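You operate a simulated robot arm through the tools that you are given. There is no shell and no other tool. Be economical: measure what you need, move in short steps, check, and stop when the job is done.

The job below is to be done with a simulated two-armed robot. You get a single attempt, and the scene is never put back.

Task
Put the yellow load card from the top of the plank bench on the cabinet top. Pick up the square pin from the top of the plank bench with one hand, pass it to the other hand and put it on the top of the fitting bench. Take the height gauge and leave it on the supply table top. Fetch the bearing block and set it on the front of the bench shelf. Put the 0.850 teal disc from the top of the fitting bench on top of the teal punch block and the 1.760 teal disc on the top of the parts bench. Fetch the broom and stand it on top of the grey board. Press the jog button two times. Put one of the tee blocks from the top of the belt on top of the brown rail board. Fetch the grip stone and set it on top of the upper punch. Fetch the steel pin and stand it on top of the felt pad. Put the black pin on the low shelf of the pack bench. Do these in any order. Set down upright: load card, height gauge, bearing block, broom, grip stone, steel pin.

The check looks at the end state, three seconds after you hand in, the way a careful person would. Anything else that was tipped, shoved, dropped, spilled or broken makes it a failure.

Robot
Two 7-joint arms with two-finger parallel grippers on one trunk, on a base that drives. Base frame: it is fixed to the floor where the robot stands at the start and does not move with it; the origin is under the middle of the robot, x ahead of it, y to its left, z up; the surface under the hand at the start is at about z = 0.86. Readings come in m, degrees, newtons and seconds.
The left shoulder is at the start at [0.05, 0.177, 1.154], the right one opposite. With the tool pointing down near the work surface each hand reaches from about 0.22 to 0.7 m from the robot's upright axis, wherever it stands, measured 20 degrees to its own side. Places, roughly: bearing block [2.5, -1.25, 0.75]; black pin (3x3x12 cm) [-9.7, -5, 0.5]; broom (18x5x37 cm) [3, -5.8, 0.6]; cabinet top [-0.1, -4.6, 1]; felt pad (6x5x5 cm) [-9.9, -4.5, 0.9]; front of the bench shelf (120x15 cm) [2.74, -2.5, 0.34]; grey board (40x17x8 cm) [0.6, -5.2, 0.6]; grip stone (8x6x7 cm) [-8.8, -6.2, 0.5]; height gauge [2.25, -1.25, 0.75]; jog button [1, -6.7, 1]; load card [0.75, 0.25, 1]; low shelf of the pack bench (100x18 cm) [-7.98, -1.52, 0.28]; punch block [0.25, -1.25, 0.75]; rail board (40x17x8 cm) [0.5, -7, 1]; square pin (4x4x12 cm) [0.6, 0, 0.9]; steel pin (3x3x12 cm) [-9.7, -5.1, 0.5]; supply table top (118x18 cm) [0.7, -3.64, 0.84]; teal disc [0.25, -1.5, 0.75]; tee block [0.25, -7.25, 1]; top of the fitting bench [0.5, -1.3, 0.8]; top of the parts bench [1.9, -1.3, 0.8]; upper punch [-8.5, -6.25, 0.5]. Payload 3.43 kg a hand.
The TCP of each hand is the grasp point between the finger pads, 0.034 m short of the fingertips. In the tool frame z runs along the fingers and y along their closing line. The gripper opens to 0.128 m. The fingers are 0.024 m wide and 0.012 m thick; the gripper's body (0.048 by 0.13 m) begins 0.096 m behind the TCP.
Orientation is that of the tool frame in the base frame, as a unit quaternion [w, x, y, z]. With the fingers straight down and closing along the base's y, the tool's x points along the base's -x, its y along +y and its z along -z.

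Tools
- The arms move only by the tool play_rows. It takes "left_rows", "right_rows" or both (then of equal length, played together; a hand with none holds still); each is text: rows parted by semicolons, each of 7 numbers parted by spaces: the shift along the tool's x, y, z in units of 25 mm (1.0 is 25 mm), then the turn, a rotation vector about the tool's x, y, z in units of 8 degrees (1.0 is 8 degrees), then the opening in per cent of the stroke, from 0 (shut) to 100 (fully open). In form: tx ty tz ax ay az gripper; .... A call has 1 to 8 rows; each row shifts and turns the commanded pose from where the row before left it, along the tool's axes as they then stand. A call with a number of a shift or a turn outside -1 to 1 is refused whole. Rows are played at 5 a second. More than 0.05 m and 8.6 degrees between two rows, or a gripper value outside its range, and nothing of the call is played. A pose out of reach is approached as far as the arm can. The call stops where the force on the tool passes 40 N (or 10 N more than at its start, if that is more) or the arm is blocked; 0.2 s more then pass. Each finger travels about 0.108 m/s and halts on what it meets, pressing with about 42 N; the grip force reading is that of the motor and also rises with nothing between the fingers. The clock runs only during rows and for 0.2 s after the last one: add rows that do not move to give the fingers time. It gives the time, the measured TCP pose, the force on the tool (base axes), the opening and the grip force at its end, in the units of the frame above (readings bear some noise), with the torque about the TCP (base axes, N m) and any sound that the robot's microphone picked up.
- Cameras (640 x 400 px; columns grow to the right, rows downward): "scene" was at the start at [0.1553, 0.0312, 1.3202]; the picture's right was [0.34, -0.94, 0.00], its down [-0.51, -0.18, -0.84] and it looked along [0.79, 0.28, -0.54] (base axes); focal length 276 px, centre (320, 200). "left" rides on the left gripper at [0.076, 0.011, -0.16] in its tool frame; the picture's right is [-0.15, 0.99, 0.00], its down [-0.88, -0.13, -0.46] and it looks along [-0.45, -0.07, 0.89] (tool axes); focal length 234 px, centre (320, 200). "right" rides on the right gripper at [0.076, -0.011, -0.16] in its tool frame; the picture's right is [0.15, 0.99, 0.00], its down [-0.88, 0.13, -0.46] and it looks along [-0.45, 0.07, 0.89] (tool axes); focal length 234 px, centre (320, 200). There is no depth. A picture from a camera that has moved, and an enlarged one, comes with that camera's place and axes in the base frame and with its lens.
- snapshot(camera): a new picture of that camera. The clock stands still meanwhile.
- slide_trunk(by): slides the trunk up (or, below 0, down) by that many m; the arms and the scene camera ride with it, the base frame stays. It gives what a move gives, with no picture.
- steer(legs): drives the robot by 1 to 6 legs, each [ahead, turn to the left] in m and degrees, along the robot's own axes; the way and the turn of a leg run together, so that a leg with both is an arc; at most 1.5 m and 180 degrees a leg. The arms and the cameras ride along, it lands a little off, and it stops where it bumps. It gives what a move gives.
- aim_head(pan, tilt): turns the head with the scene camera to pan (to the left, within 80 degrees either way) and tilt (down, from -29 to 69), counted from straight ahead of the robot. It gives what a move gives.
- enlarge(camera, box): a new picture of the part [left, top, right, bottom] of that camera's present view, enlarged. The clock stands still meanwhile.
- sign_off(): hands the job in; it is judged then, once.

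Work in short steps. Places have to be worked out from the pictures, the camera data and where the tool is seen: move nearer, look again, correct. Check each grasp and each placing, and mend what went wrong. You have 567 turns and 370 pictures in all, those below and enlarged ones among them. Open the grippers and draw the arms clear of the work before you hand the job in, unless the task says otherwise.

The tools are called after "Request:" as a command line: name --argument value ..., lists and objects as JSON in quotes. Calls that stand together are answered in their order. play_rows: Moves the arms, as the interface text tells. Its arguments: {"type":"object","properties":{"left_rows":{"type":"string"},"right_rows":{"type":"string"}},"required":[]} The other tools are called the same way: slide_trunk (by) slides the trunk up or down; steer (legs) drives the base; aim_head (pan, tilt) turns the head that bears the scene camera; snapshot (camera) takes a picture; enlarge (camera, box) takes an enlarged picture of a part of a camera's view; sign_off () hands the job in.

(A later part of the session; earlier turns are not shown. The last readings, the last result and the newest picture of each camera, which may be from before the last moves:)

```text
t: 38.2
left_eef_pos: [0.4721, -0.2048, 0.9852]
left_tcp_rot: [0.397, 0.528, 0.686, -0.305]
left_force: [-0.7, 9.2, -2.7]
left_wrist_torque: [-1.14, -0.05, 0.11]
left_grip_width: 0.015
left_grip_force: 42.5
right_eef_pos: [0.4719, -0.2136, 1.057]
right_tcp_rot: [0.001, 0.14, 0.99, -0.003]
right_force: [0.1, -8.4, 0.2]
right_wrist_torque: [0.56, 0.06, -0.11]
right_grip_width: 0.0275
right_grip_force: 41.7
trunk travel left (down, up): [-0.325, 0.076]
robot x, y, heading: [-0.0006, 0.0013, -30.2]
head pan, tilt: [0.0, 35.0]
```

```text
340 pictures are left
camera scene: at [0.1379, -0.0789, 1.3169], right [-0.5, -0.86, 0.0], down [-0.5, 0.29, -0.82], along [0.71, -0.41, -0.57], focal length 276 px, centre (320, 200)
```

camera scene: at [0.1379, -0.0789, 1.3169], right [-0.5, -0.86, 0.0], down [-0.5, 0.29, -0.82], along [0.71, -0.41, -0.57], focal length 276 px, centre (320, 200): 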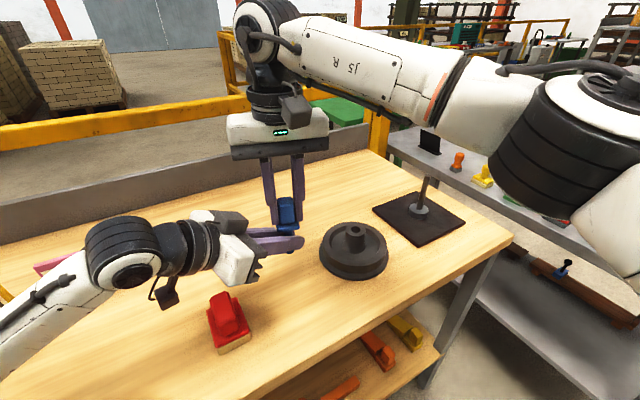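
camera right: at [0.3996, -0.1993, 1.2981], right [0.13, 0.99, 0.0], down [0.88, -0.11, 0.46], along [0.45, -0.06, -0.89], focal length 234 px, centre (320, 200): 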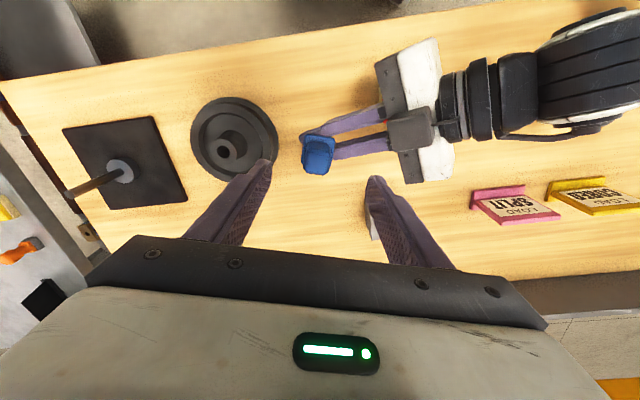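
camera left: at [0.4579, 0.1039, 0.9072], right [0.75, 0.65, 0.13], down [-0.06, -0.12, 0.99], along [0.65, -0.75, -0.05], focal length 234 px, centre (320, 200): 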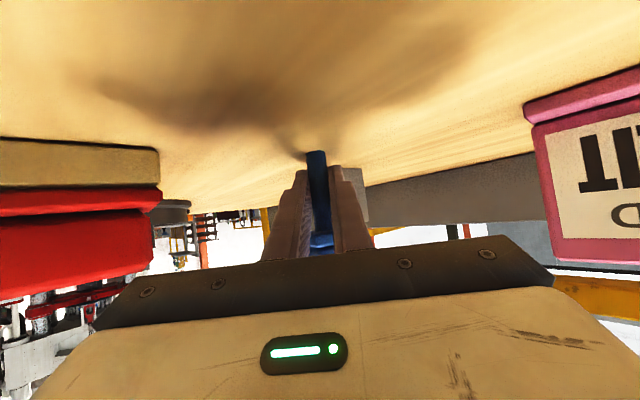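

Right holds the head (2.75 cm). Open the left a few cm and back it off along its axis.

Request:
play_rows --left_rows "0 0 0 0 0 0 50;0 0 0 0 0 0 50;0 0 0 0 0 0 50;0 0 -0.9 0 0 0 50;0 0 -0.9 0 0 0 50;0 0 -0.9 0 0 0 50;0 0 -0.9 0 0 0 50"

Request:
snapshot --camera "scene"

```text
t: 39.8
left_eef_pos: [0.4521, -0.1286, 1.0295]
left_tcp_rot: [0.397, 0.528, 0.685, -0.306]
left_force: [0.3, -0.1, -1.0]
left_wrist_torque: [0.0, 0.01, 0.01]
left_grip_width: 0.0642
left_grip_force: 0.0
right_eef_pos: [0.4721, -0.2103, 1.0567]
right_tcp_rot: [0.001, 0.139, 0.99, -0.001]
right_force: [0.3, 1.0, 1.0]
right_wrist_torque: [0.01, 0.0, -0.01]
right_grip_width: 0.0273
right_grip_force: 41.9
trunk travel left (down, up): [-0.325, 0.076]
robot x, y, heading: [-0.0029, -0.0026, -30.3]
head pan, tilt: [0.0, 35.0]
```

```text
339 pictures are left
camera scene: at [0.1377, -0.0786, 1.3169], right [-0.5, -0.86, 0.0], down [-0.5, 0.29, -0.82], along [0.71, -0.41, -0.57], focal length 276 px, centre (320, 200)
```

scene: 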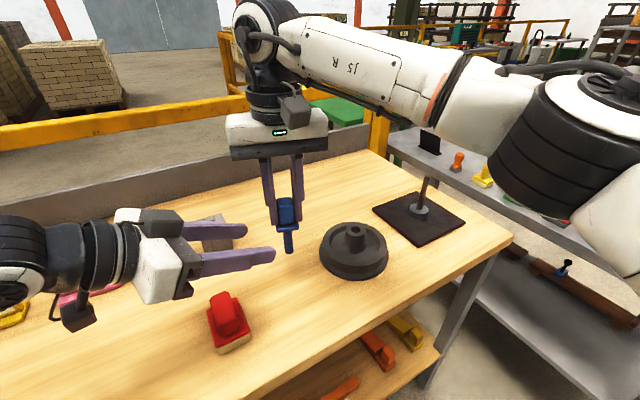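

Handover done; the right hand holds the pin by the head. Now the left hand backs away and turns to point down for the yellow card.

Request:
play_rows --left_rows "0 0 -1 0 0 0 50;0 0 -1 0 0 0 50;0 0 -1 0 0 0 50;0 0 -1 0 0 0 50;-0.5 0 -1 0 0 0 50;-0.5 0 -1 0 0 0 50;0 0 0 0 1 0 50;0 0 0 0 1 0 50"

Request:
play_rows --left_rows "0 0 0 0 1 0 50;0 0 0 0 1 0 50;0 0 0 0 1 0 50;0 0 0 0 1 0 50;0 0 0 0 1 0 50;0 0 0 0 0.5 0 50;0 0 0 0 0 0.6 50;0 0 0 0 0 0.6 50"

Request:
aim_head --pan 45 --tilt 35

Request:
snapshot --camera "scene"

Request:
snapshot --camera "left"

```text
t: 41.6
left_eef_pos: [0.4286, -0.0175, 1.1272]
left_tcp_rot: [0.296, 0.566, 0.734, -0.228]
left_force: [-0.8, -0.3, 0.2]
left_wrist_torque: [0.01, 0.03, 0.03]
left_grip_width: 0.0639
left_grip_force: 0.0
left hand out of reach, approached as far as the arm can: row 4
right_eef_pos: [0.4721, -0.2129, 1.0575]
right_tcp_rot: [0.001, 0.138, 0.99, -0.002]
right_force: [0.8, 0.1, -0.1]
right_wrist_torque: [0.03, 0.0, -0.01]
right_grip_width: 0.0275
right_grip_force: 41.7
trunk travel left (down, up): [-0.325, 0.076]
robot x, y, heading: [0.0014, -0.0018, -30.4]
head pan, tilt: [0.0, 35.0]
```

```text
t: 43.4
left_eef_pos: [0.429, -0.0159, 1.1274]
left_tcp_rot: [-0.001, 0.675, 0.738, 0.0]
left_force: [0.5, 0.0, 0.1]
left_wrist_torque: [0.03, 0.0, 0.02]
left_grip_width: 0.0637
left_grip_force: 0.3
right_eef_pos: [0.4724, -0.2105, 1.0559]
right_tcp_rot: [0.0, 0.139, 0.99, -0.002]
right_force: [-1.1, 0.2, 0.4]
right_wrist_torque: [-0.01, 0.02, 0.03]
right_grip_width: 0.0277
right_grip_force: 42.2
trunk travel left (down, up): [-0.325, 0.076]
robot x, y, heading: [0.0015, 0.0023, -30.4]
head pan, tilt: [0.0, 35.0]
```

```text
t: 44.5
left_eef_pos: [0.4299, -0.0169, 1.1278]
left_tcp_rot: [0.0, 0.674, 0.739, 0.0]
left_force: [-0.5, 0.3, 0.2]
left_wrist_torque: [0.01, 0.01, 0.08]
left_grip_width: 0.0642
left_grip_force: 0.0
right_eef_pos: [0.4734, -0.2116, 1.0574]
right_tcp_rot: [0.0, 0.139, 0.99, -0.002]
right_force: [0.2, 0.2, -0.2]
right_wrist_torque: [-0.04, -0.05, -0.01]
right_grip_width: 0.0276
right_grip_force: 42.0
trunk travel left (down, up): [-0.325, 0.076]
robot x, y, heading: [-0.0009, -0.0003, -30.4]
head pan, tilt: [45.0, 35.0]
```

```text
338 pictures are left
camera scene: at [0.1471, -0.0122, 1.3169], right [0.25, -0.97, 0.0], down [-0.56, -0.14, -0.82], along [0.79, 0.21, -0.57], focal length 276 px, centre (320, 200)
```

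scene: 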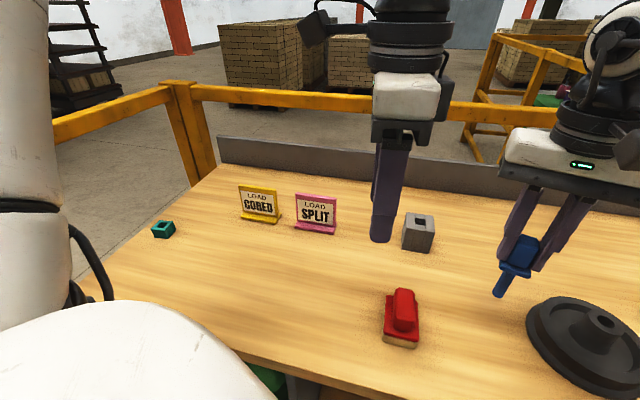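

```text
337 pictures are left
camera left: at [0.4333, 0.0621, 1.2867], right [1.0, -0.06, 0.0], down [-0.05, -0.89, 0.46], along [-0.03, -0.46, -0.89], focal length 234 px, centre (320, 200)
```

left: 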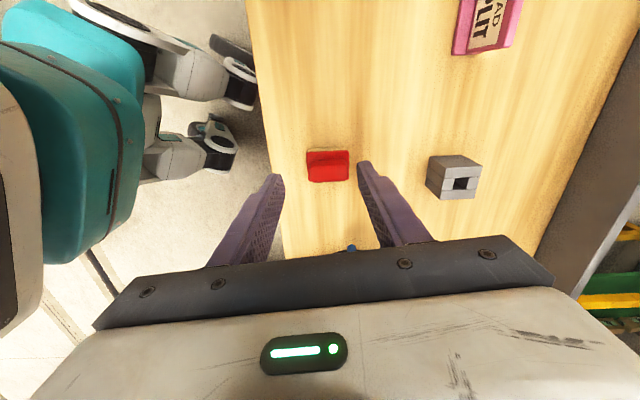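

Request:
play_rows --left_rows "1 0.95 0.15 0 0 0 50;1 0.95 0.15 0 0 0 50;1 0.95 0.15 0 0 0 50;1 0.95 0.15 0 0 0 50;1 0.95 0.15 0 0 0 50;1 0.95 0.15 0 0 0 50;1 0.95 0.15 0 0 0 50;1 0.95 0.15 0 0 0 50"

Request:
snapshot --camera "scene"

Request:
snapshot --camera "left"

```text
t: 46.3
left_eef_pos: [0.6016, 0.1998, 1.0959]
left_tcp_rot: [0.0, 0.675, 0.738, 0.0]
left_force: [-0.8, -0.5, 0.7]
left_wrist_torque: [0.0, -0.02, -0.02]
left_grip_width: 0.0641
left_grip_force: 0.1
right_eef_pos: [0.473, -0.2111, 1.058]
right_tcp_rot: [0.0, 0.138, 0.99, -0.002]
right_force: [0.1, 0.1, 0.0]
right_wrist_torque: [0.01, 0.02, -0.01]
right_grip_width: 0.0276
right_grip_force: 41.8
trunk travel left (down, up): [-0.325, 0.076]
robot x, y, heading: [-0.0002, 0.0003, -30.4]
head pan, tilt: [45.0, 35.0]
```

```text
336 pictures are left
camera scene: at [0.1474, -0.0118, 1.3168], right [0.25, -0.97, 0.0], down [-0.56, -0.15, -0.82], along [0.79, 0.21, -0.57], focal length 276 px, centre (320, 200)
```

scene: 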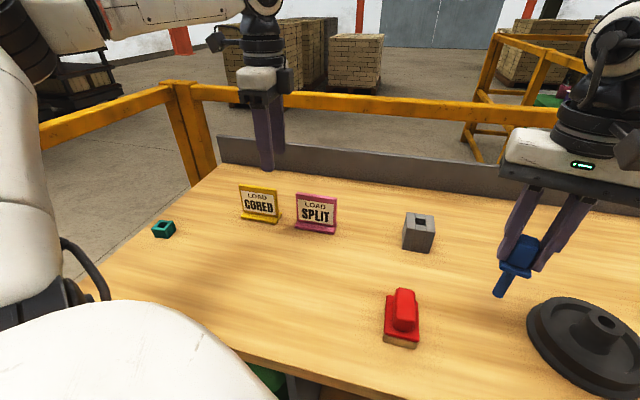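

```text
335 pictures are left
camera left: at [0.6059, 0.2791, 1.2555], right [1.0, -0.06, 0.0], down [-0.05, -0.89, 0.46], along [-0.03, -0.46, -0.89], focal length 234 px, centre (320, 200)
```

left: 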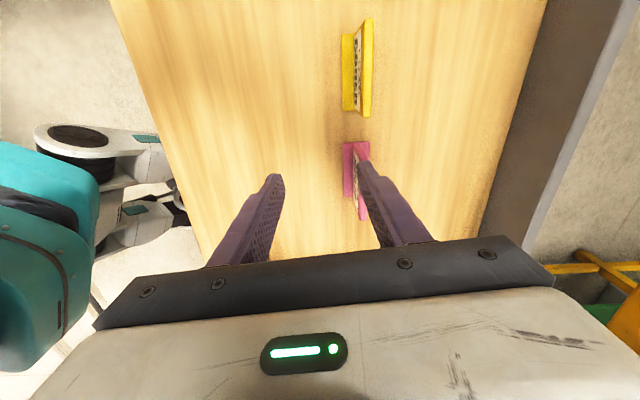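

Request:
enlarge --camera "left" --box '[270, 10, 430, 110]'

Request:
enlarge --camera "scene" --box '[180, 150, 340, 250]'

```text
4.00 times, centred on (350, 60) of left
camera zoom: at [0.6059, 0.2791, 1.2555], right [1.0, -0.06, 0.0], down [-0.05, -0.89, 0.46], along [-0.03, -0.46, -0.89], focal length 937 px, centre (200, 760)
```

zoom: 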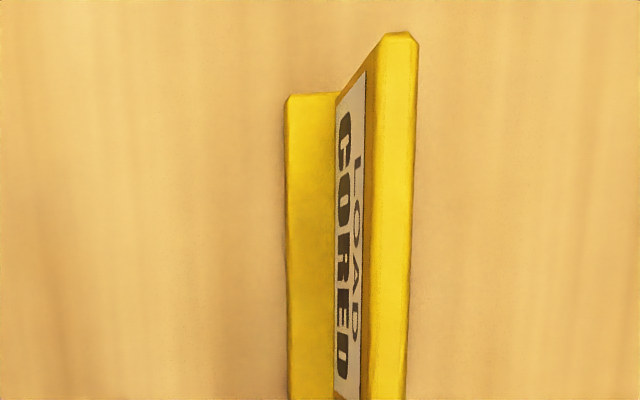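

```text
4.00 times, centred on (260, 200) of scene
camera zoom: at [0.1474, -0.0118, 1.3168], right [0.25, -0.97, 0.0], down [-0.56, -0.15, -0.82], along [0.79, 0.21, -0.57], focal length 1104 px, centre (560, 200)
```

zoom: 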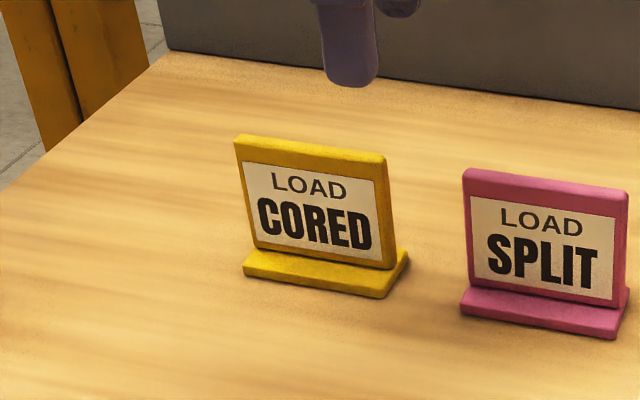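

Card top edge runs along y at x≈0.661, y 0.235–0.332. Rotate −5°, move above.

Request:
play_rows --left_rows "0 0 0 0 0 0.62 50;0.84 0.594 0.5 0 0 0 50;0.84 0.594 0.5 0 0 0 50;0.84 0.594 0.5 0 0 0 50;0.84 0.594 0.5 0 0 0 50;0 0 0 0 0 0 50"

Request:
snapshot --camera "left"

Request:
enlarge --camera "scene" --box '[180, 110, 340, 250]'

```text
t: 47.7
left_eef_pos: [0.66, 0.2834, 1.0477]
left_tcp_rot: [0.001, 0.706, 0.708, 0.0]
left_force: [-0.7, -0.4, 0.1]
left_wrist_torque: [0.02, 0.0, 0.01]
left_grip_width: 0.0638
left_grip_force: 0.1
right_eef_pos: [0.4731, -0.2112, 1.0567]
right_tcp_rot: [0.0, 0.139, 0.99, -0.001]
right_force: [0.3, 0.2, -0.3]
right_wrist_torque: [-0.02, 0.01, 0.02]
right_grip_width: 0.0274
right_grip_force: 42.4
trunk travel left (down, up): [-0.325, 0.076]
robot x, y, heading: [-0.0029, -0.0009, -30.3]
head pan, tilt: [45.0, 35.0]
```

```text
332 pictures are left
camera left: at [0.6713, 0.3614, 1.2063], right [0.99, -0.14, 0.0], down [-0.13, -0.88, 0.46], along [-0.07, -0.45, -0.89], focal length 234 px, centre (320, 200)
```

left: 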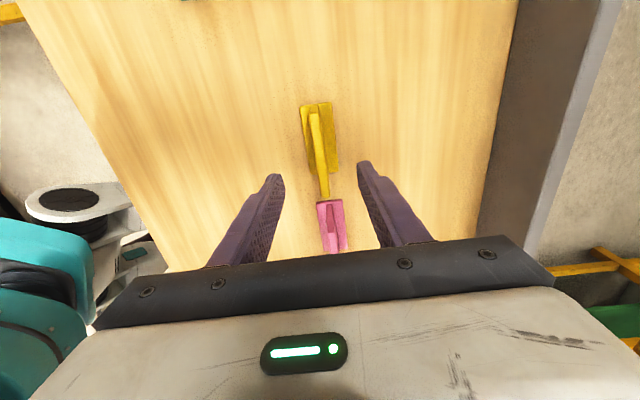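

```text
2.86 times, centred on (260, 180) of scene
camera zoom: at [0.1469, -0.0122, 1.3169], right [0.25, -0.97, 0.0], down [-0.55, -0.15, -0.82], along [0.79, 0.21, -0.57], focal length 788 px, centre (491, 257)
```

zoom: 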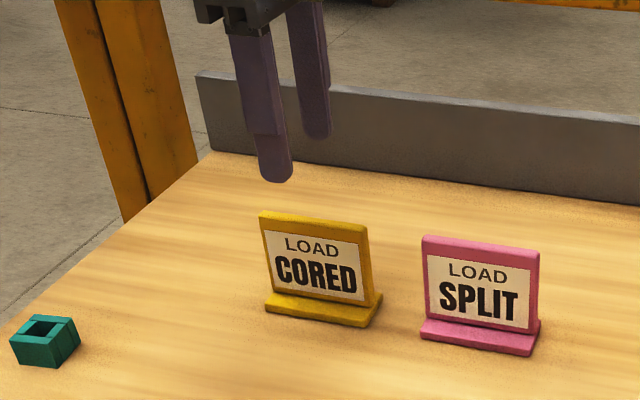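

Request:
play_rows --left_rows "0 -0.14 0.98 0 0 0 50;0 0 0.98 0 0 0 50;0 0 0.98 0 0 0 50;0 0 0.98 0 0 0 50;0 0 0.98 0 0 0 50;0 0 0 0 0 0 0;0 0 0 0 0 0 0;0 0 0 0 0 0 0"

Request:
enlarge --camera "scene" --box '[180, 110, 340, 250]'

```text
t: 49.5
left_eef_pos: [0.6569, 0.2843, 0.9253]
left_tcp_rot: [0.0, 0.706, 0.709, 0.0]
left_force: [0.1, 0.0, -0.6]
left_wrist_torque: [0.01, -0.01, 0.01]
left_grip_width: 0.0111
left_grip_force: 42.2
right_eef_pos: [0.4726, -0.2123, 1.0564]
right_tcp_rot: [-0.001, 0.138, 0.99, -0.002]
right_force: [-0.4, 0.1, -0.4]
right_wrist_torque: [0.01, 0.01, 0.01]
right_grip_width: 0.0277
right_grip_force: 41.7
trunk travel left (down, up): [-0.325, 0.076]
robot x, y, heading: [0.003, 0.0004, -30.5]
head pan, tilt: [45.0, 35.0]
```

```text
2.86 times, centred on (260, 180) of scene
camera zoom: at [0.1472, -0.0121, 1.3169], right [0.25, -0.97, 0.0], down [-0.56, -0.15, -0.82], along [0.79, 0.21, -0.57], focal length 788 px, centre (491, 257)
```

zoom: 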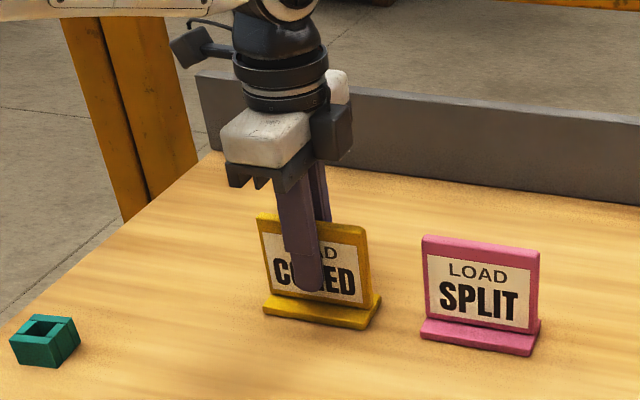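

Card gripped. Lift and pull back toward the robot for driving.

Request:
play_rows --left_rows "0 0 -1 0 0 0 0;0 0 -1 0 0 0 0;0 0 -1 0 0 0 0;0 0 -1 0 0 0 0;0 0 -1 0 0 0 0;0 0 -1 0 0 0 0;0 0 -1 0 0 0 0;0 0 -1 0 0 0 0" --right_rows "0 0 -1 0 0 0 0;0 0 -1 0 0 0 0;0 0 0 0 0 0 0;0 0 0 0 0 0 0;0 0 0 0 0 0 0;0 0 0 0 0 0 0;0 0 0 0 0 0 0;0 0 0 0 0 0 0"

Request:
play_rows --left_rows "-0.3 -1 0 0 0 0 0;-0.3 -1 0 0 0 0 0;-0.3 -1 0 0 0 0 0;-0.3 -1 0 0 0 0 0;-0.3 -1 0 0 0 0 0;-0.3 -1 0 0 0 0 0;-0.3 -1 0 0 0 0 0;0 0 0 0 0 0 0"

Request:
aim_head --pan -60 --tilt 25

Request:
snapshot --camera "scene"

```text
t: 51.3
left_eef_pos: [0.6573, 0.2834, 1.1248]
left_tcp_rot: [0.001, 0.706, 0.708, 0.0]
left_force: [0.2, 0.0, 0.3]
left_wrist_torque: [0.0, -0.03, -0.01]
left_grip_width: 0.0113
left_grip_force: 42.1
right_eef_pos: [0.4738, -0.2109, 1.1071]
right_tcp_rot: [0.0, 0.138, 0.99, -0.002]
right_force: [-0.3, -0.2, -1.8]
right_wrist_torque: [-0.01, 0.01, 0.01]
right_grip_width: 0.0276
right_grip_force: 42.8
trunk travel left (down, up): [-0.325, 0.076]
robot x, y, heading: [-0.0025, 0.0001, -30.4]
head pan, tilt: [45.0, 35.0]
```

```text
t: 53.1
left_eef_pos: [0.4812, 0.2304, 1.1258]
left_tcp_rot: [0.0, 0.706, 0.708, 0.0]
left_force: [0.2, -0.4, -0.6]
left_wrist_torque: [0.01, 0.03, -0.02]
left_grip_width: 0.0114
left_grip_force: 42.2
right_eef_pos: [0.4736, -0.2114, 1.108]
right_tcp_rot: [0.0, 0.138, 0.99, -0.002]
right_force: [-0.3, -0.3, -1.0]
right_wrist_torque: [0.02, 0.04, 0.01]
right_grip_width: 0.0276
right_grip_force: 42.6
trunk travel left (down, up): [-0.325, 0.076]
robot x, y, heading: [-0.0006, 0.0002, -30.3]
head pan, tilt: [45.0, 35.0]
```

```text
t: 54.9
left_eef_pos: [0.4811, 0.2305, 1.1256]
left_tcp_rot: [0.0, 0.706, 0.708, 0.0]
left_force: [0.3, -0.6, -1.2]
left_wrist_torque: [-0.02, 0.0, 0.0]
left_grip_width: 0.0111
left_grip_force: 42.3
right_eef_pos: [0.4739, -0.2116, 1.1075]
right_tcp_rot: [0.0, 0.138, 0.99, -0.002]
right_force: [0.0, 0.3, -1.2]
right_wrist_torque: [0.02, -0.03, 0.0]
right_grip_width: 0.0275
right_grip_force: 42.1
trunk travel left (down, up): [-0.325, 0.076]
robot x, y, heading: [-0.0032, -0.0028, -30.1]
head pan, tilt: [-60.0, 25.0]
```

```text
329 pictures are left
camera scene: at [0.0615, -0.1265, 1.3326], right [-1.0, 0.0, 0.0], down [0.0, 0.42, -0.91], along [0.0, -0.91, -0.42], focal length 276 px, centre (320, 200)
```

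scene: 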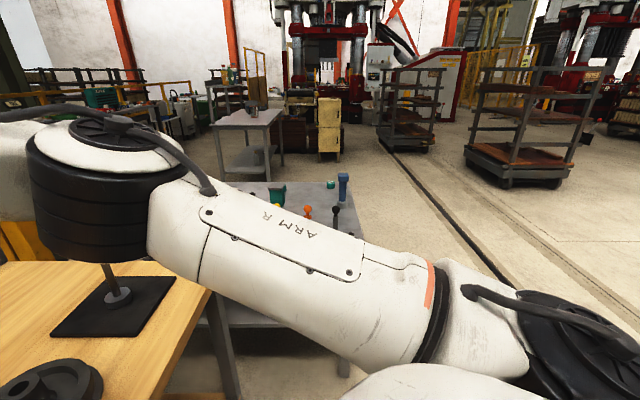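

Fitting bench is the grey table to the south, its west edge near x≈−0.1. I back away from the plank bench, then look around before driving on.

Request:
steer --legs '[[-0.5, 0], [0, -60]]'

Request:
aim_head --pan 0 --tilt 25

Request:
snapshot --camera "scene"

```text
t: 60.5
left_eef_pos: [0.0093, -0.0484, 1.1256]
left_tcp_rot: [0.001, 0.965, 0.261, 0.0]
left_force: [0.8, 0.3, 0.3]
left_wrist_torque: [0.05, 0.01, 0.02]
left_grip_width: 0.0
left_grip_force: 33.1
right_eef_pos: [-0.3779, -0.2621, 1.1081]
right_tcp_rot: [-0.001, 0.615, 0.789, -0.001]
right_force: [-0.4, 0.3, -1.2]
right_wrist_torque: [0.02, -0.03, 0.0]
right_grip_width: 0.0277
right_grip_force: 42.2
trunk travel left (down, up): [-0.325, 0.076]
robot x, y, heading: [-0.4353, 0.255, -90.3]
head pan, tilt: [-60.0, 25.0]
```

```text
t: 61.8
left_eef_pos: [0.0075, -0.0484, 1.1255]
left_tcp_rot: [0.0, 0.965, 0.261, -0.001]
left_force: [1.0, -0.6, 0.0]
left_wrist_torque: [0.0, 0.03, 0.01]
left_grip_width: 0.0
left_grip_force: 33.4
right_eef_pos: [-0.3784, -0.264, 1.1082]
right_tcp_rot: [-0.002, 0.615, 0.789, -0.002]
right_force: [0.5, -0.9, -1.0]
right_wrist_torque: [0.0, 0.03, -0.01]
right_grip_width: 0.0275
right_grip_force: 42.1
trunk travel left (down, up): [-0.325, 0.076]
robot x, y, heading: [-0.4352, 0.2527, -90.1]
head pan, tilt: [0.0, 25.0]
```

```text
328 pictures are left
camera scene: at [-0.4311, 0.0919, 1.3326], right [-1.0, 0.01, 0.0], down [0.0, 0.42, -0.91], along [-0.01, -0.91, -0.42], focal length 276 px, centre (320, 200)
```

scene: 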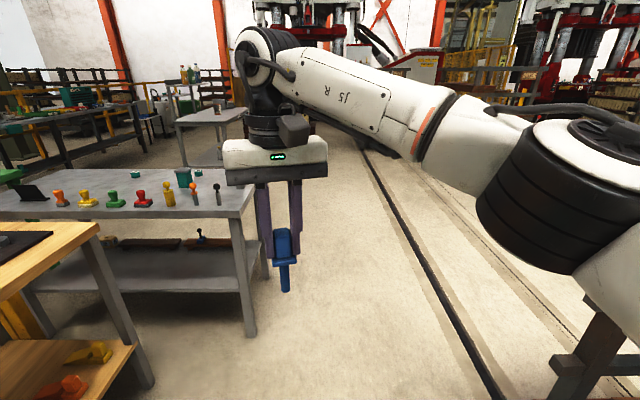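

The left gripper has closed to zero: the card slipped. I need to find it.

Request:
snapshot --camera "left"

Request:
aim_head --pan 60 --tilt 35

Request:
snapshot --camera "scene"

```text
327 pictures are left
camera left: at [0.0802, -0.0185, 1.2844], right [0.37, -0.93, 0.0], down [-0.83, -0.33, 0.46], along [-0.42, -0.17, -0.89], focal length 234 px, centre (320, 200)
```

left: 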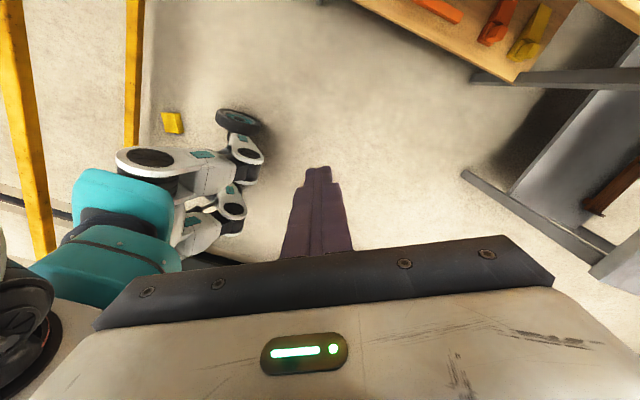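

```text
t: 63.1
left_eef_pos: [0.0099, -0.0484, 1.1245]
left_tcp_rot: [0.0, 0.965, 0.261, -0.001]
left_force: [1.4, -0.2, 0.6]
left_wrist_torque: [0.01, -0.01, 0.02]
left_grip_width: 0.0002
left_grip_force: 33.1
right_eef_pos: [-0.3776, -0.2618, 1.1079]
right_tcp_rot: [-0.001, 0.615, 0.789, -0.001]
right_force: [-0.2, 0.3, -1.7]
right_wrist_torque: [0.0, -0.01, -0.01]
right_grip_width: 0.0278
right_grip_force: 41.8
trunk travel left (down, up): [-0.325, 0.076]
robot x, y, heading: [-0.4318, 0.2562, -90.4]
head pan, tilt: [60.0, 35.0]
```

```text
326 pictures are left
camera scene: at [-0.3545, 0.1395, 1.3169], right [-0.51, -0.86, 0.0], down [-0.49, 0.29, -0.82], along [0.71, -0.41, -0.57], focal length 276 px, centre (320, 200)
```

scene: 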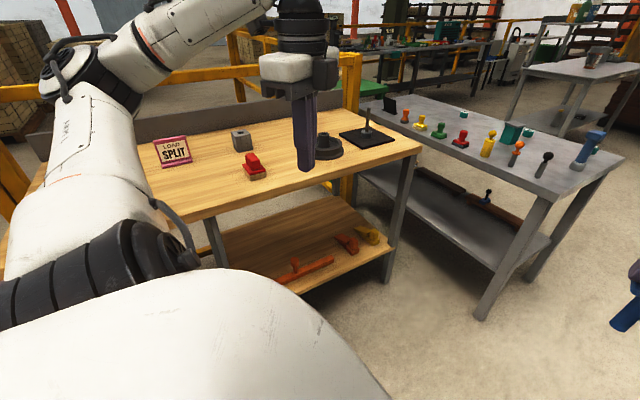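

Request:
enlarge --camera "left" --box '[130, 80, 230, 170]'

Request:
aim_head --pan 80 --tilt 60

Request:
snapshot --camera "scene"

```text
4.44 times, centred on (180, 125) of left
camera zoom: at [0.0802, -0.0185, 1.2844], right [0.37, -0.93, 0.0], down [-0.83, -0.33, 0.46], along [-0.42, -0.17, -0.89], focal length 1041 px, centre (942, 533)
```

zoom: 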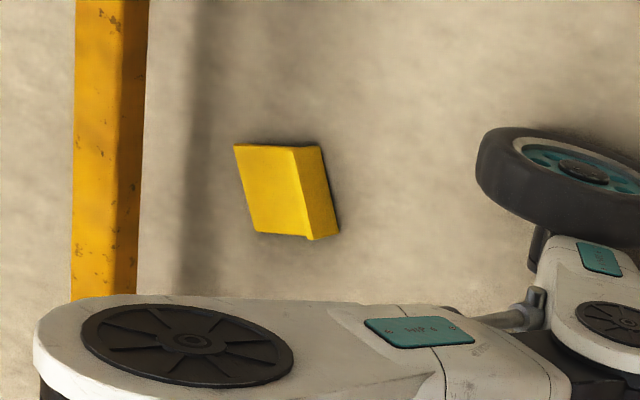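

```text
t: 64.0
left_eef_pos: [0.0085, -0.0489, 1.1261]
left_tcp_rot: [0.0, 0.966, 0.26, -0.001]
left_force: [-0.2, 0.2, 0.2]
left_wrist_torque: [0.01, -0.02, -0.03]
left_grip_width: 0.0
left_grip_force: 32.6
right_eef_pos: [-0.377, -0.2601, 1.1066]
right_tcp_rot: [-0.001, 0.615, 0.788, -0.002]
right_force: [0.0, 0.4, -1.9]
right_wrist_torque: [-0.03, 0.01, 0.01]
right_grip_width: 0.0275
right_grip_force: 41.4
trunk travel left (down, up): [-0.325, 0.076]
robot x, y, heading: [-0.4323, 0.2531, -90.2]
head pan, tilt: [80.0, 60.0]
```

```text
324 pictures are left
camera scene: at [-0.3649, 0.172, 1.2826], right [-0.18, -0.98, 0.0], down [-0.85, 0.16, -0.5], along [0.49, -0.09, -0.87], focal length 276 px, centre (320, 200)
```

scene: 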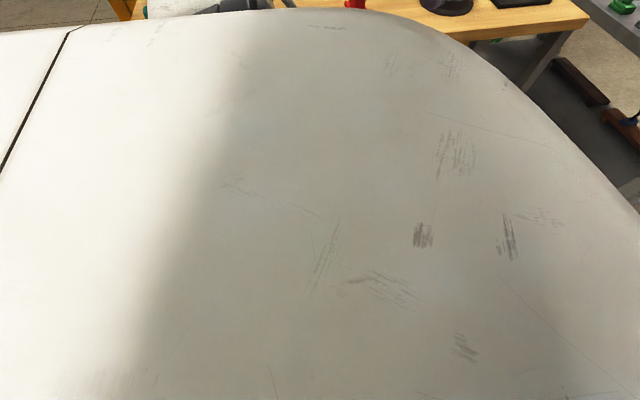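

The card lies on the floor around (−0.38, 0.63), behind the robot. I'll first place the pin on the fitting bench, then return for the card with a free hand.

Request:
steer --legs '[[0, -3], [1.5, 0], [0, 93]]'

Request:
aim_head --pan 0 --tilt 35

Request:
snapshot --camera "scene"

```text
t: 75.8
left_eef_pos: [-0.22, -0.7944, 1.1254]
left_tcp_rot: [0.0, 0.499, 0.867, 0.0]
left_force: [0.8, -0.8, -1.1]
left_wrist_torque: [-0.03, -0.01, 0.01]
left_grip_width: 0.0
left_grip_force: 33.7
right_eef_pos: [-0.0063, -1.1817, 1.1078]
right_tcp_rot: [-0.001, -0.124, 0.992, -0.002]
right_force: [0.2, -0.5, -1.6]
right_wrist_torque: [0.01, -0.01, 0.02]
right_grip_width: 0.0276
right_grip_force: 42.3
trunk travel left (down, up): [-0.325, 0.076]
robot x, y, heading: [-0.5227, -1.2376, 0.0]
head pan, tilt: [80.0, 60.0]
```

```text
t: 77.3
left_eef_pos: [-0.2201, -0.7937, 1.1254]
left_tcp_rot: [0.0, 0.499, 0.867, 0.0]
left_force: [0.0, -0.3, -0.5]
left_wrist_torque: [0.02, 0.0, 0.02]
left_grip_width: 0.0
left_grip_force: 33.1
right_eef_pos: [-0.0057, -1.1822, 1.1076]
right_tcp_rot: [0.0, -0.122, 0.992, -0.002]
right_force: [0.0, 1.3, -1.2]
right_wrist_torque: [0.01, 0.02, 0.0]
right_grip_width: 0.0275
right_grip_force: 42.3
trunk travel left (down, up): [-0.325, 0.076]
robot x, y, heading: [-0.5201, -1.2371, -0.1]
head pan, tilt: [0.0, 35.0]
```

```text
323 pictures are left
camera scene: at [-0.3617, -1.2353, 1.3169], right [0.0, -1.0, 0.0], down [-0.57, 0.0, -0.82], along [0.82, 0.0, -0.57], focal length 276 px, centre (320, 200)
```

scene: 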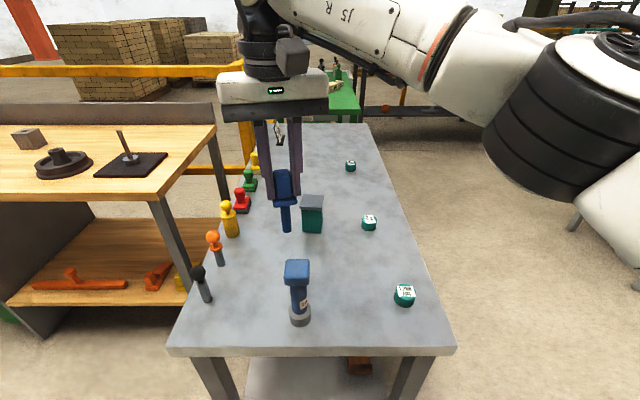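

The fitting bench is in view with three labelled teal discs, punch block and stamps. There's a free spot at about (0.13, −1.08); I move the pin above it.

Request:
play_rows --right_rows "-0.896 0.377 0 0 0 0 0;-0.896 0.377 0 0 0 0 0;-0.896 0.377 0 0 0 0 0;-0.896 0.377 0 0 0 0 0;-0.896 0.377 0 0 0 0 0;-0.896 0.377 0 0 0 0 0;-0.896 0.377 0 0 0 0 0"

Request:
snapshot --camera "right"

Request:
snapshot --camera "scene"

```text
t: 79.1
left_eef_pos: [-0.2197, -0.7946, 1.1242]
left_tcp_rot: [0.0, 0.499, 0.867, 0.001]
left_force: [0.6, -0.9, 0.6]
left_wrist_torque: [0.03, 0.01, 0.01]
left_grip_width: 0.0
left_grip_force: 32.8
right_eef_pos: [0.0475, -1.211, 1.1063]
right_tcp_rot: [0.002, -0.083, 0.996, 0.013]
right_force: [0.1, 0.5, -2.5]
right_wrist_torque: [0.0, 0.0, -0.03]
right_grip_width: 0.0278
right_grip_force: 42.4
right hand out of reach, approached as far as the arm can: row 2, 3, 4, 5, 6, 7
trunk travel left (down, up): [-0.325, 0.076]
robot x, y, heading: [-0.5236, -1.2372, -0.2]
head pan, tilt: [0.0, 35.0]
stopped in row 7 (right hand): the arm was blocked; the commanded pose is now the measured one
```

```text
322 pictures are left
camera right: at [-0.0244, -1.2398, 1.265], right [-0.31, 0.95, 0.03], down [0.85, 0.26, 0.46], along [0.43, 0.17, -0.89], focal length 234 px, centre (320, 200)
```

right: 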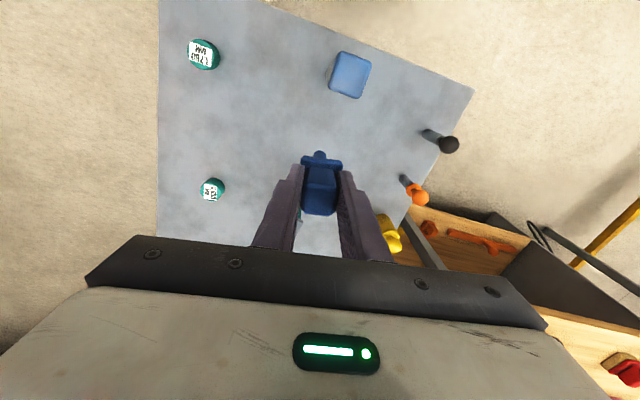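

```text
321 pictures are left
camera scene: at [-0.3616, -1.2356, 1.3169], right [-0.01, -1.0, 0.0], down [-0.57, 0.0, -0.82], along [0.82, 0.0, -0.57], focal length 276 px, centre (320, 200)
```

scene: 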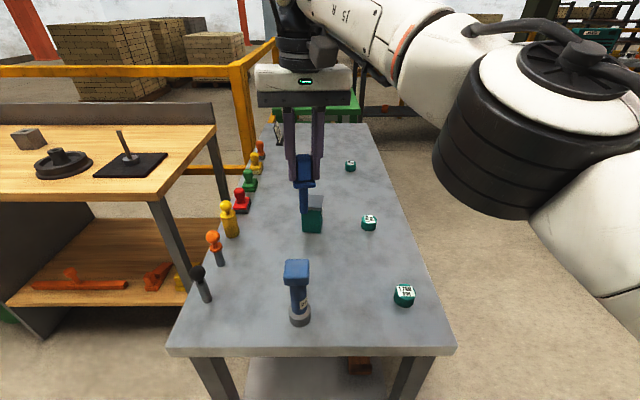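

The right arm can't cross that far; I'll drive 10 cm nearer and place the pin at a clear spot about (0.11, −1.31) on its own side.

Request:
steer --legs '[[0.1, 0]]'

Request:
enlarge --camera "scene" --box '[280, 140, 480, 360]'

```text
t: 80.2
left_eef_pos: [-0.1187, -0.7944, 1.1242]
left_tcp_rot: [0.0, 0.497, 0.868, 0.001]
left_force: [0.8, 0.8, -0.3]
left_wrist_torque: [-0.03, 0.03, -0.02]
left_grip_width: 0.0
left_grip_force: 32.4
right_eef_pos: [0.1493, -1.2102, 1.1061]
right_tcp_rot: [0.002, -0.084, 0.996, 0.014]
right_force: [0.6, -0.2, -2.1]
right_wrist_torque: [-0.01, 0.01, 0.04]
right_grip_width: 0.0278
right_grip_force: 42.1
trunk travel left (down, up): [-0.325, 0.076]
robot x, y, heading: [-0.4238, -1.235, -0.3]
head pan, tilt: [0.0, 35.0]
```

```text
1.82 times, centred on (380, 250) of scene
camera zoom: at [-0.2602, -1.2356, 1.3167], right [0.0, -1.0, 0.0], down [-0.57, 0.0, -0.82], along [0.82, 0.0, -0.57], focal length 502 px, centre (211, 109)
```

zoom: 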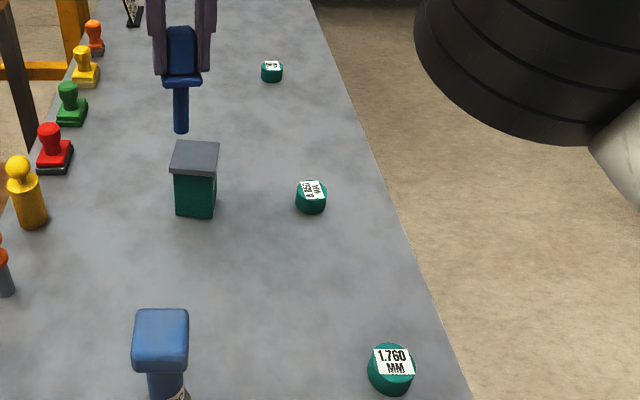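

Labels: near disc 1.760, middle 0.850. Move the pin above (0.11, −1.31), levelled.

Request:
play_rows --right_rows "0.55 -0.92 0 0.2 0.045 0 0;0.55 -0.92 0 0 0 0 0;0.55 -0.92 0 0 0 0 0;0.55 -0.92 0 0 0 0 0;0 0 1 0 0 0 0;0 0 1 0 0 0 0;0 0 1 0 0 0 0;0 0 1 0 0 0 0"

Request:
snapshot --camera "scene"

```text
t: 82.0
left_eef_pos: [-0.1193, -0.794, 1.1262]
left_tcp_rot: [-0.001, 0.498, 0.867, 0.0]
left_force: [-0.6, -0.8, 0.3]
left_wrist_torque: [-0.03, 0.02, 0.0]
left_grip_width: 0.0
left_grip_force: 32.9
right_eef_pos: [0.1089, -1.3135, 1.0058]
right_tcp_rot: [0.0, -0.084, 0.996, 0.0]
right_force: [0.2, 0.6, -1.2]
right_wrist_torque: [0.03, 0.06, 0.03]
right_grip_width: 0.0273
right_grip_force: 41.9
trunk travel left (down, up): [-0.325, 0.076]
robot x, y, heading: [-0.4201, -1.2364, -0.4]
head pan, tilt: [0.0, 35.0]
```

```text
319 pictures are left
camera scene: at [-0.261, -1.2357, 1.3169], right [0.0, -1.0, 0.0], down [-0.57, 0.0, -0.82], along [0.82, 0.0, -0.57], focal length 276 px, centre (320, 200)
```

scene: 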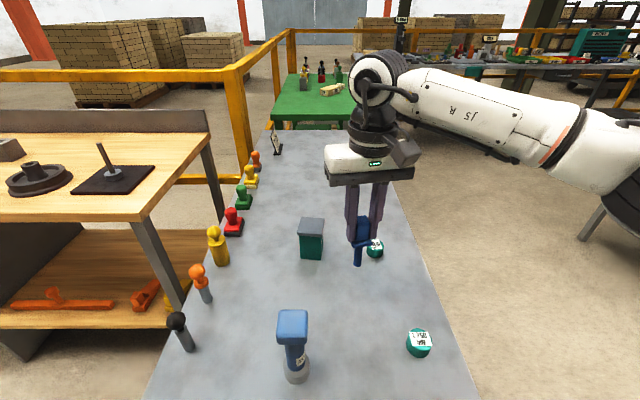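

Request:
play_rows --right_rows "0 0 0.9 0 0 0 0;0 0 0.9 0 0 0 0;0 0 0.9 0 0 0 0;0 0 0.9 0 0 0 0;0 0 0.9 0 0 0 0;0 0 0.5 0 0 0 0;0 0 0.15 0 0 0 0"

Request:
snapshot --camera "right"

Request:
snapshot --camera "scene"

```text
t: 83.3
left_eef_pos: [-0.1206, -0.7953, 1.126]
left_tcp_rot: [0.001, 0.497, 0.868, 0.0]
left_force: [-0.3, -0.3, -0.8]
left_wrist_torque: [-0.03, 0.04, 0.0]
left_grip_width: 0.0
left_grip_force: 33.0
right_eef_pos: [0.1117, -1.3115, 0.9059]
right_tcp_rot: [0.006, -0.084, 0.996, 0.002]
right_force: [-6.6, -1.8, 17.6]
right_wrist_torque: [-0.15, 0.64, 0.01]
right_grip_width: 0.0275
right_grip_force: 41.9
trunk travel left (down, up): [-0.325, 0.076]
robot x, y, heading: [-0.4162, -1.2381, -0.2]
head pan, tilt: [0.0, 35.0]
stopped in row 6 (right hand): the force on the tool passed its limit at 49 N (the readings are from after the stop); the commanded pose is now the measured one
```

```text
318 pictures are left
camera right: at [0.0375, -1.3357, 1.0641], right [-0.31, 0.95, 0.0], down [0.84, 0.27, 0.47], along [0.44, 0.15, -0.88], focal length 234 px, centre (320, 200)
```

right: 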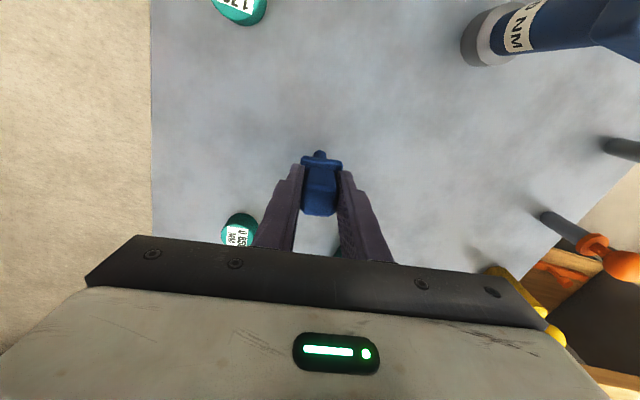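

```text
317 pictures are left
camera scene: at [-0.2617, -1.2357, 1.3171], right [0.0, -1.0, 0.0], down [-0.57, 0.0, -0.82], along [0.82, 0.0, -0.57], focal length 276 px, centre (320, 200)
```

scene: 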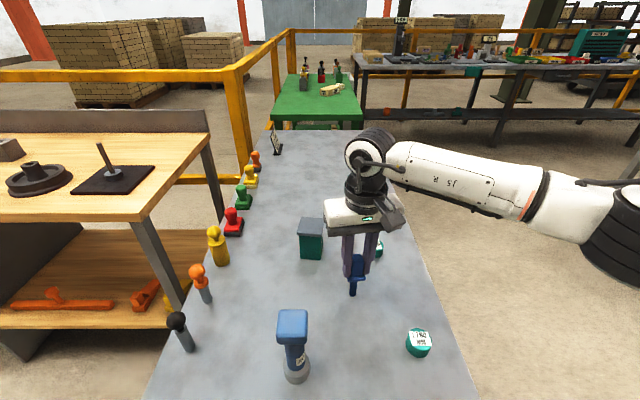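

Contact at TCP 0.906, so the bench top is at 0.80. Ease up slightly and open.

Request:
play_rows --right_rows "0 0 -0.05 0 0 0 0;0 0 0 0 0 0 5;0 0 0 0 0 0 25;0 0 0 0 0 0 40;0 0 0 0 0 0 50;0 0 -0.5 0 0 0 50;0 0 -1 0 0 0 50;0 0 -1 0 0 0 50"

Request:
play_rows --right_rows "0 0 -1 0 0 0 50;0 0 -1 0 0 0 50;0 0 -1 0 0 0 50;0 0 -1 0 0 0 50;0 0 -1 0 0 0 50"

Request:
snapshot --camera "scene"

```text
t: 85.1
left_eef_pos: [-0.1192, -0.7944, 1.1258]
left_tcp_rot: [0.0, 0.498, 0.867, 0.0]
left_force: [-0.8, -0.2, -0.7]
left_wrist_torque: [-0.01, 0.01, -0.04]
left_grip_width: 0.0
left_grip_force: 32.5
right_eef_pos: [0.1106, -1.3111, 0.9667]
right_tcp_rot: [0.006, -0.084, 0.996, 0.001]
right_force: [-0.3, 0.4, 0.0]
right_wrist_torque: [-0.01, 0.0, -0.02]
right_grip_width: 0.0641
right_grip_force: 0.1
trunk travel left (down, up): [-0.325, 0.076]
robot x, y, heading: [-0.4186, -1.2354, -0.3]
head pan, tilt: [0.0, 35.0]
```

```text
t: 86.3
left_eef_pos: [-0.1189, -0.7951, 1.1255]
left_tcp_rot: [0.0, 0.498, 0.867, 0.0]
left_force: [-0.5, 0.1, 0.2]
left_wrist_torque: [-0.02, 0.01, -0.01]
left_grip_width: 0.0001
left_grip_force: 32.5
right_eef_pos: [0.1095, -1.3134, 1.0916]
right_tcp_rot: [0.006, -0.085, 0.996, 0.001]
right_force: [0.0, -0.1, 0.5]
right_wrist_torque: [0.0, 0.01, -0.01]
right_grip_width: 0.0641
right_grip_force: 0.0
trunk travel left (down, up): [-0.325, 0.076]
robot x, y, heading: [-0.4192, -1.2324, -0.4]
head pan, tilt: [0.0, 35.0]
```

```text
316 pictures are left
camera scene: at [-0.2615, -1.2356, 1.3169], right [0.0, -1.0, 0.0], down [-0.57, 0.0, -0.82], along [0.82, 0.0, -0.57], focal length 276 px, centre (320, 200)
```

scene: 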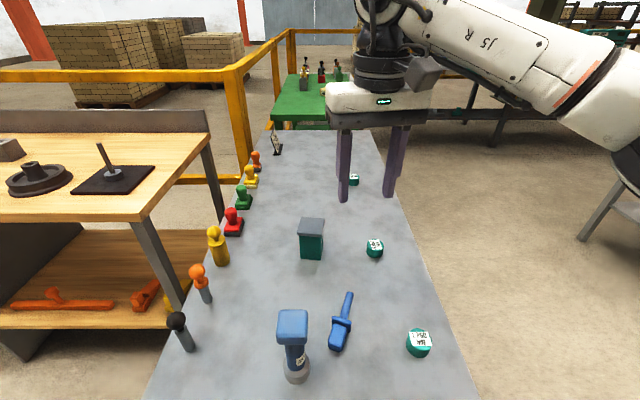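

The pin toppled as released but lies stably on the bench top (upright not required for it). Next the 0.850 disc: look through the right wrist camera.

Request:
snapshot --camera "right"

Request:
enlarge --camera "scene" --box '[280, 200, 440, 360]'

```text
315 pictures are left
camera right: at [0.0356, -1.3363, 1.2504], right [-0.31, 0.95, 0.0], down [0.84, 0.28, 0.47], along [0.44, 0.14, -0.88], focal length 234 px, centre (320, 200)
```

right: 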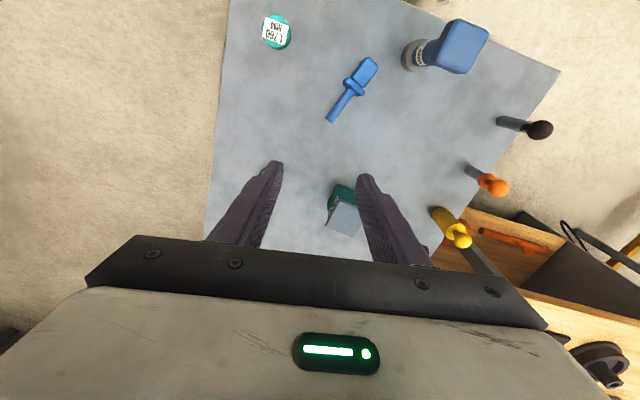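

```text
2.50 times, centred on (360, 280) of scene
camera zoom: at [-0.2615, -1.2356, 1.3169], right [0.0, -1.0, 0.0], down [-0.57, 0.0, -0.82], along [0.82, 0.0, -0.57], focal length 690 px, centre (220, 0)
```

zoom: 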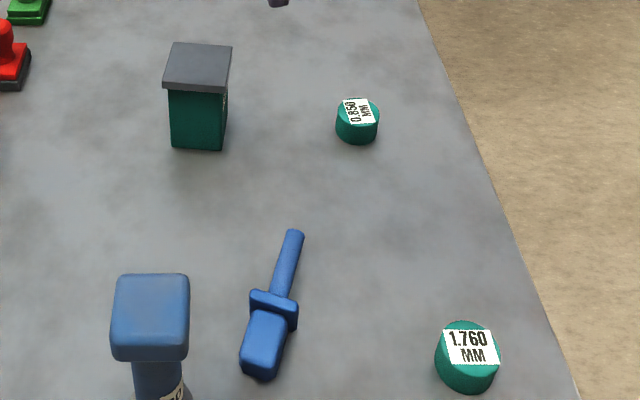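

Disc 0.850 is at about (0.247,−1.377), top z≈0.826; punch block top centre ≈(0.247,−1.209), z≈0.886. Move the right hand over the disc.

Request:
play_rows --right_rows "-1 -0.69 0.5 0 0 0 60;-1 -0.69 0.9 0 0 0 60;-1 -0.69 0.9 0 0 0 60;-1 -0.69 0.9 0 0 0 60;-1 -0.69 0.9 0 0 0 60;0 0 0.9 0 0 0 60"

Request:
snapshot --camera "right"

Request:
snapshot --camera "scene"

```text
t: 87.7
left_eef_pos: [-0.1186, -0.7938, 1.1252]
left_tcp_rot: [0.001, 0.498, 0.867, 0.0]
left_force: [0.2, -0.6, -0.2]
left_wrist_torque: [-0.03, -0.01, 0.04]
left_grip_width: 0.0003
left_grip_force: 32.7
right_eef_pos: [0.2211, -1.376, 0.9702]
right_tcp_rot: [0.007, -0.084, 0.996, 0.001]
right_force: [-0.7, -0.3, -0.5]
right_wrist_torque: [-0.05, -0.04, -0.02]
right_grip_width: 0.0769
right_grip_force: 0.2
right hand out of reach, approached as far as the arm can: row 5
trunk travel left (down, up): [-0.325, 0.076]
robot x, y, heading: [-0.421, -1.237, -0.1]
head pan, tilt: [0.0, 35.0]
```

```text
313 pictures are left
camera right: at [0.1469, -1.3989, 1.129], right [-0.31, 0.95, 0.0], down [0.84, 0.28, 0.47], along [0.44, 0.14, -0.88], focal length 234 px, centre (320, 200)
```

right: 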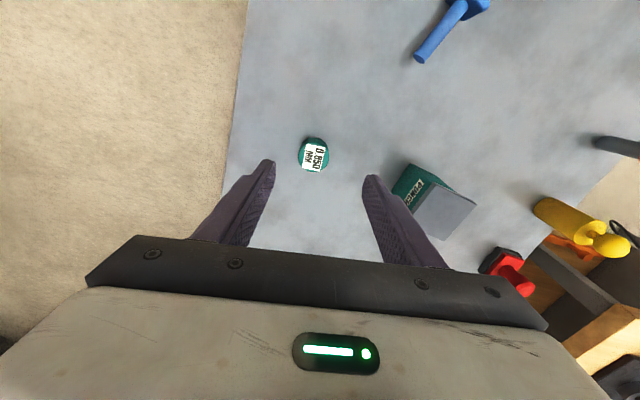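

```text
312 pictures are left
camera scene: at [-0.2612, -1.2344, 1.3169], right [0.0, -1.0, 0.0], down [-0.57, 0.0, -0.82], along [0.82, 0.0, -0.57], focal length 276 px, centre (320, 200)
```

scene: 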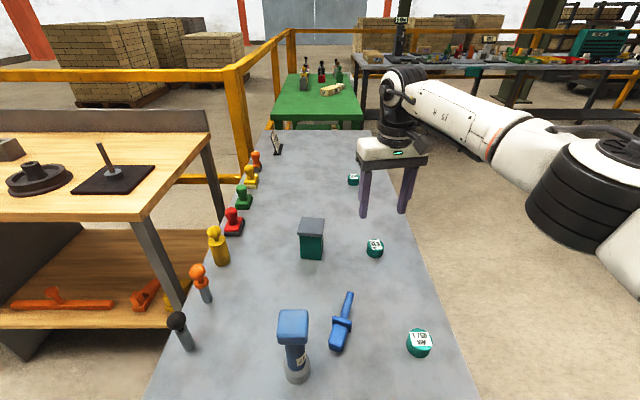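

Request:
play_rows --right_rows "-0.33 -0.12 0.9 0 0 0 60;-0.33 -0.12 0.9 0 0 0 60;0 0 0.9 0 0 0 60;0 0 0.6 0 0 0 60"

Request:
snapshot --camera "right"

```text
t: 88.7
left_eef_pos: [-0.1188, -0.7949, 1.1249]
left_tcp_rot: [0.0, 0.497, 0.868, 0.0]
left_force: [-0.1, 0.0, -0.3]
left_wrist_torque: [-0.03, 0.0, 0.0]
left_grip_width: 0.0001
left_grip_force: 32.7
right_eef_pos: [0.234, -1.3802, 0.8879]
right_tcp_rot: [0.008, -0.084, 0.996, 0.002]
right_force: [0.5, -0.1, 0.8]
right_wrist_torque: [0.0, 0.04, -0.02]
right_grip_width: 0.0766
right_grip_force: 0.0
right hand out of reach, approached as far as the arm can: row 2
trunk travel left (down, up): [-0.325, 0.076]
robot x, y, heading: [-0.4239, -1.2374, -0.0]
head pan, tilt: [0.0, 35.0]
```

```text
311 pictures are left
camera right: at [0.1589, -1.4043, 1.0465], right [-0.31, 0.95, 0.0], down [0.84, 0.27, 0.47], along [0.45, 0.14, -0.88], focal length 234 px, centre (320, 200)
```

right: 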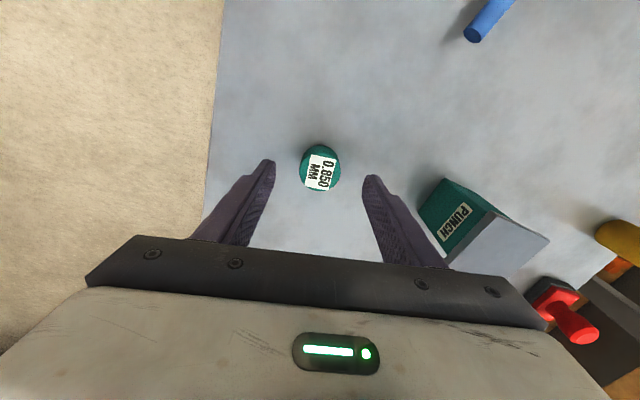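

Request:
play_rows --right_rows "-0.15 0 0.9 0 0 0 60;0 0 0.9 0 0 0 60;0 0 0.1 0 0 0 60;0 0 0 0 0 0 0;0 0 0 0 0 0 0;0 0 0 0 0 0 0"

Request:
snapshot --camera "right"

```text
t: 90.1
left_eef_pos: [-0.1203, -0.7946, 1.1255]
left_tcp_rot: [-0.001, 0.498, 0.867, 0.0]
left_force: [0.8, 0.0, 0.4]
left_wrist_torque: [0.0, 0.02, -0.02]
left_grip_width: 0.0
left_grip_force: 33.1
right_eef_pos: [0.2299, -1.3788, 0.8532]
right_tcp_rot: [0.007, -0.085, 0.996, 0.002]
right_force: [-0.5, 0.2, -0.1]
right_wrist_torque: [0.03, 0.03, -0.02]
right_grip_width: 0.0399
right_grip_force: 41.2
right hand out of reach, approached as far as the arm can: row 1
trunk travel left (down, up): [-0.325, 0.076]
robot x, y, heading: [-0.4188, -1.2394, 0.1]
head pan, tilt: [0.0, 35.0]
```

```text
310 pictures are left
camera right: at [0.156, -1.4038, 1.0112], right [-0.31, 0.95, 0.0], down [0.84, 0.27, 0.47], along [0.45, 0.14, -0.88], focal length 234 px, centre (320, 200)
```

right: 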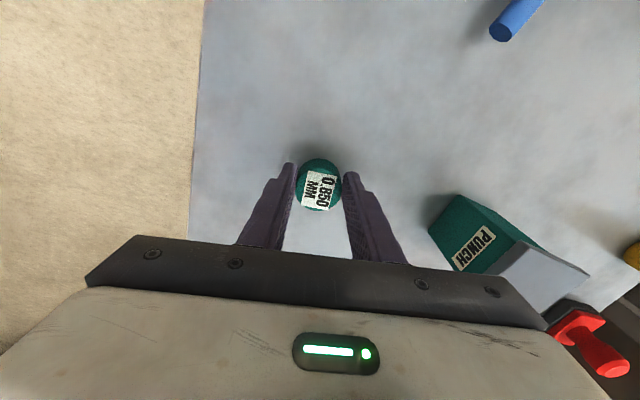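

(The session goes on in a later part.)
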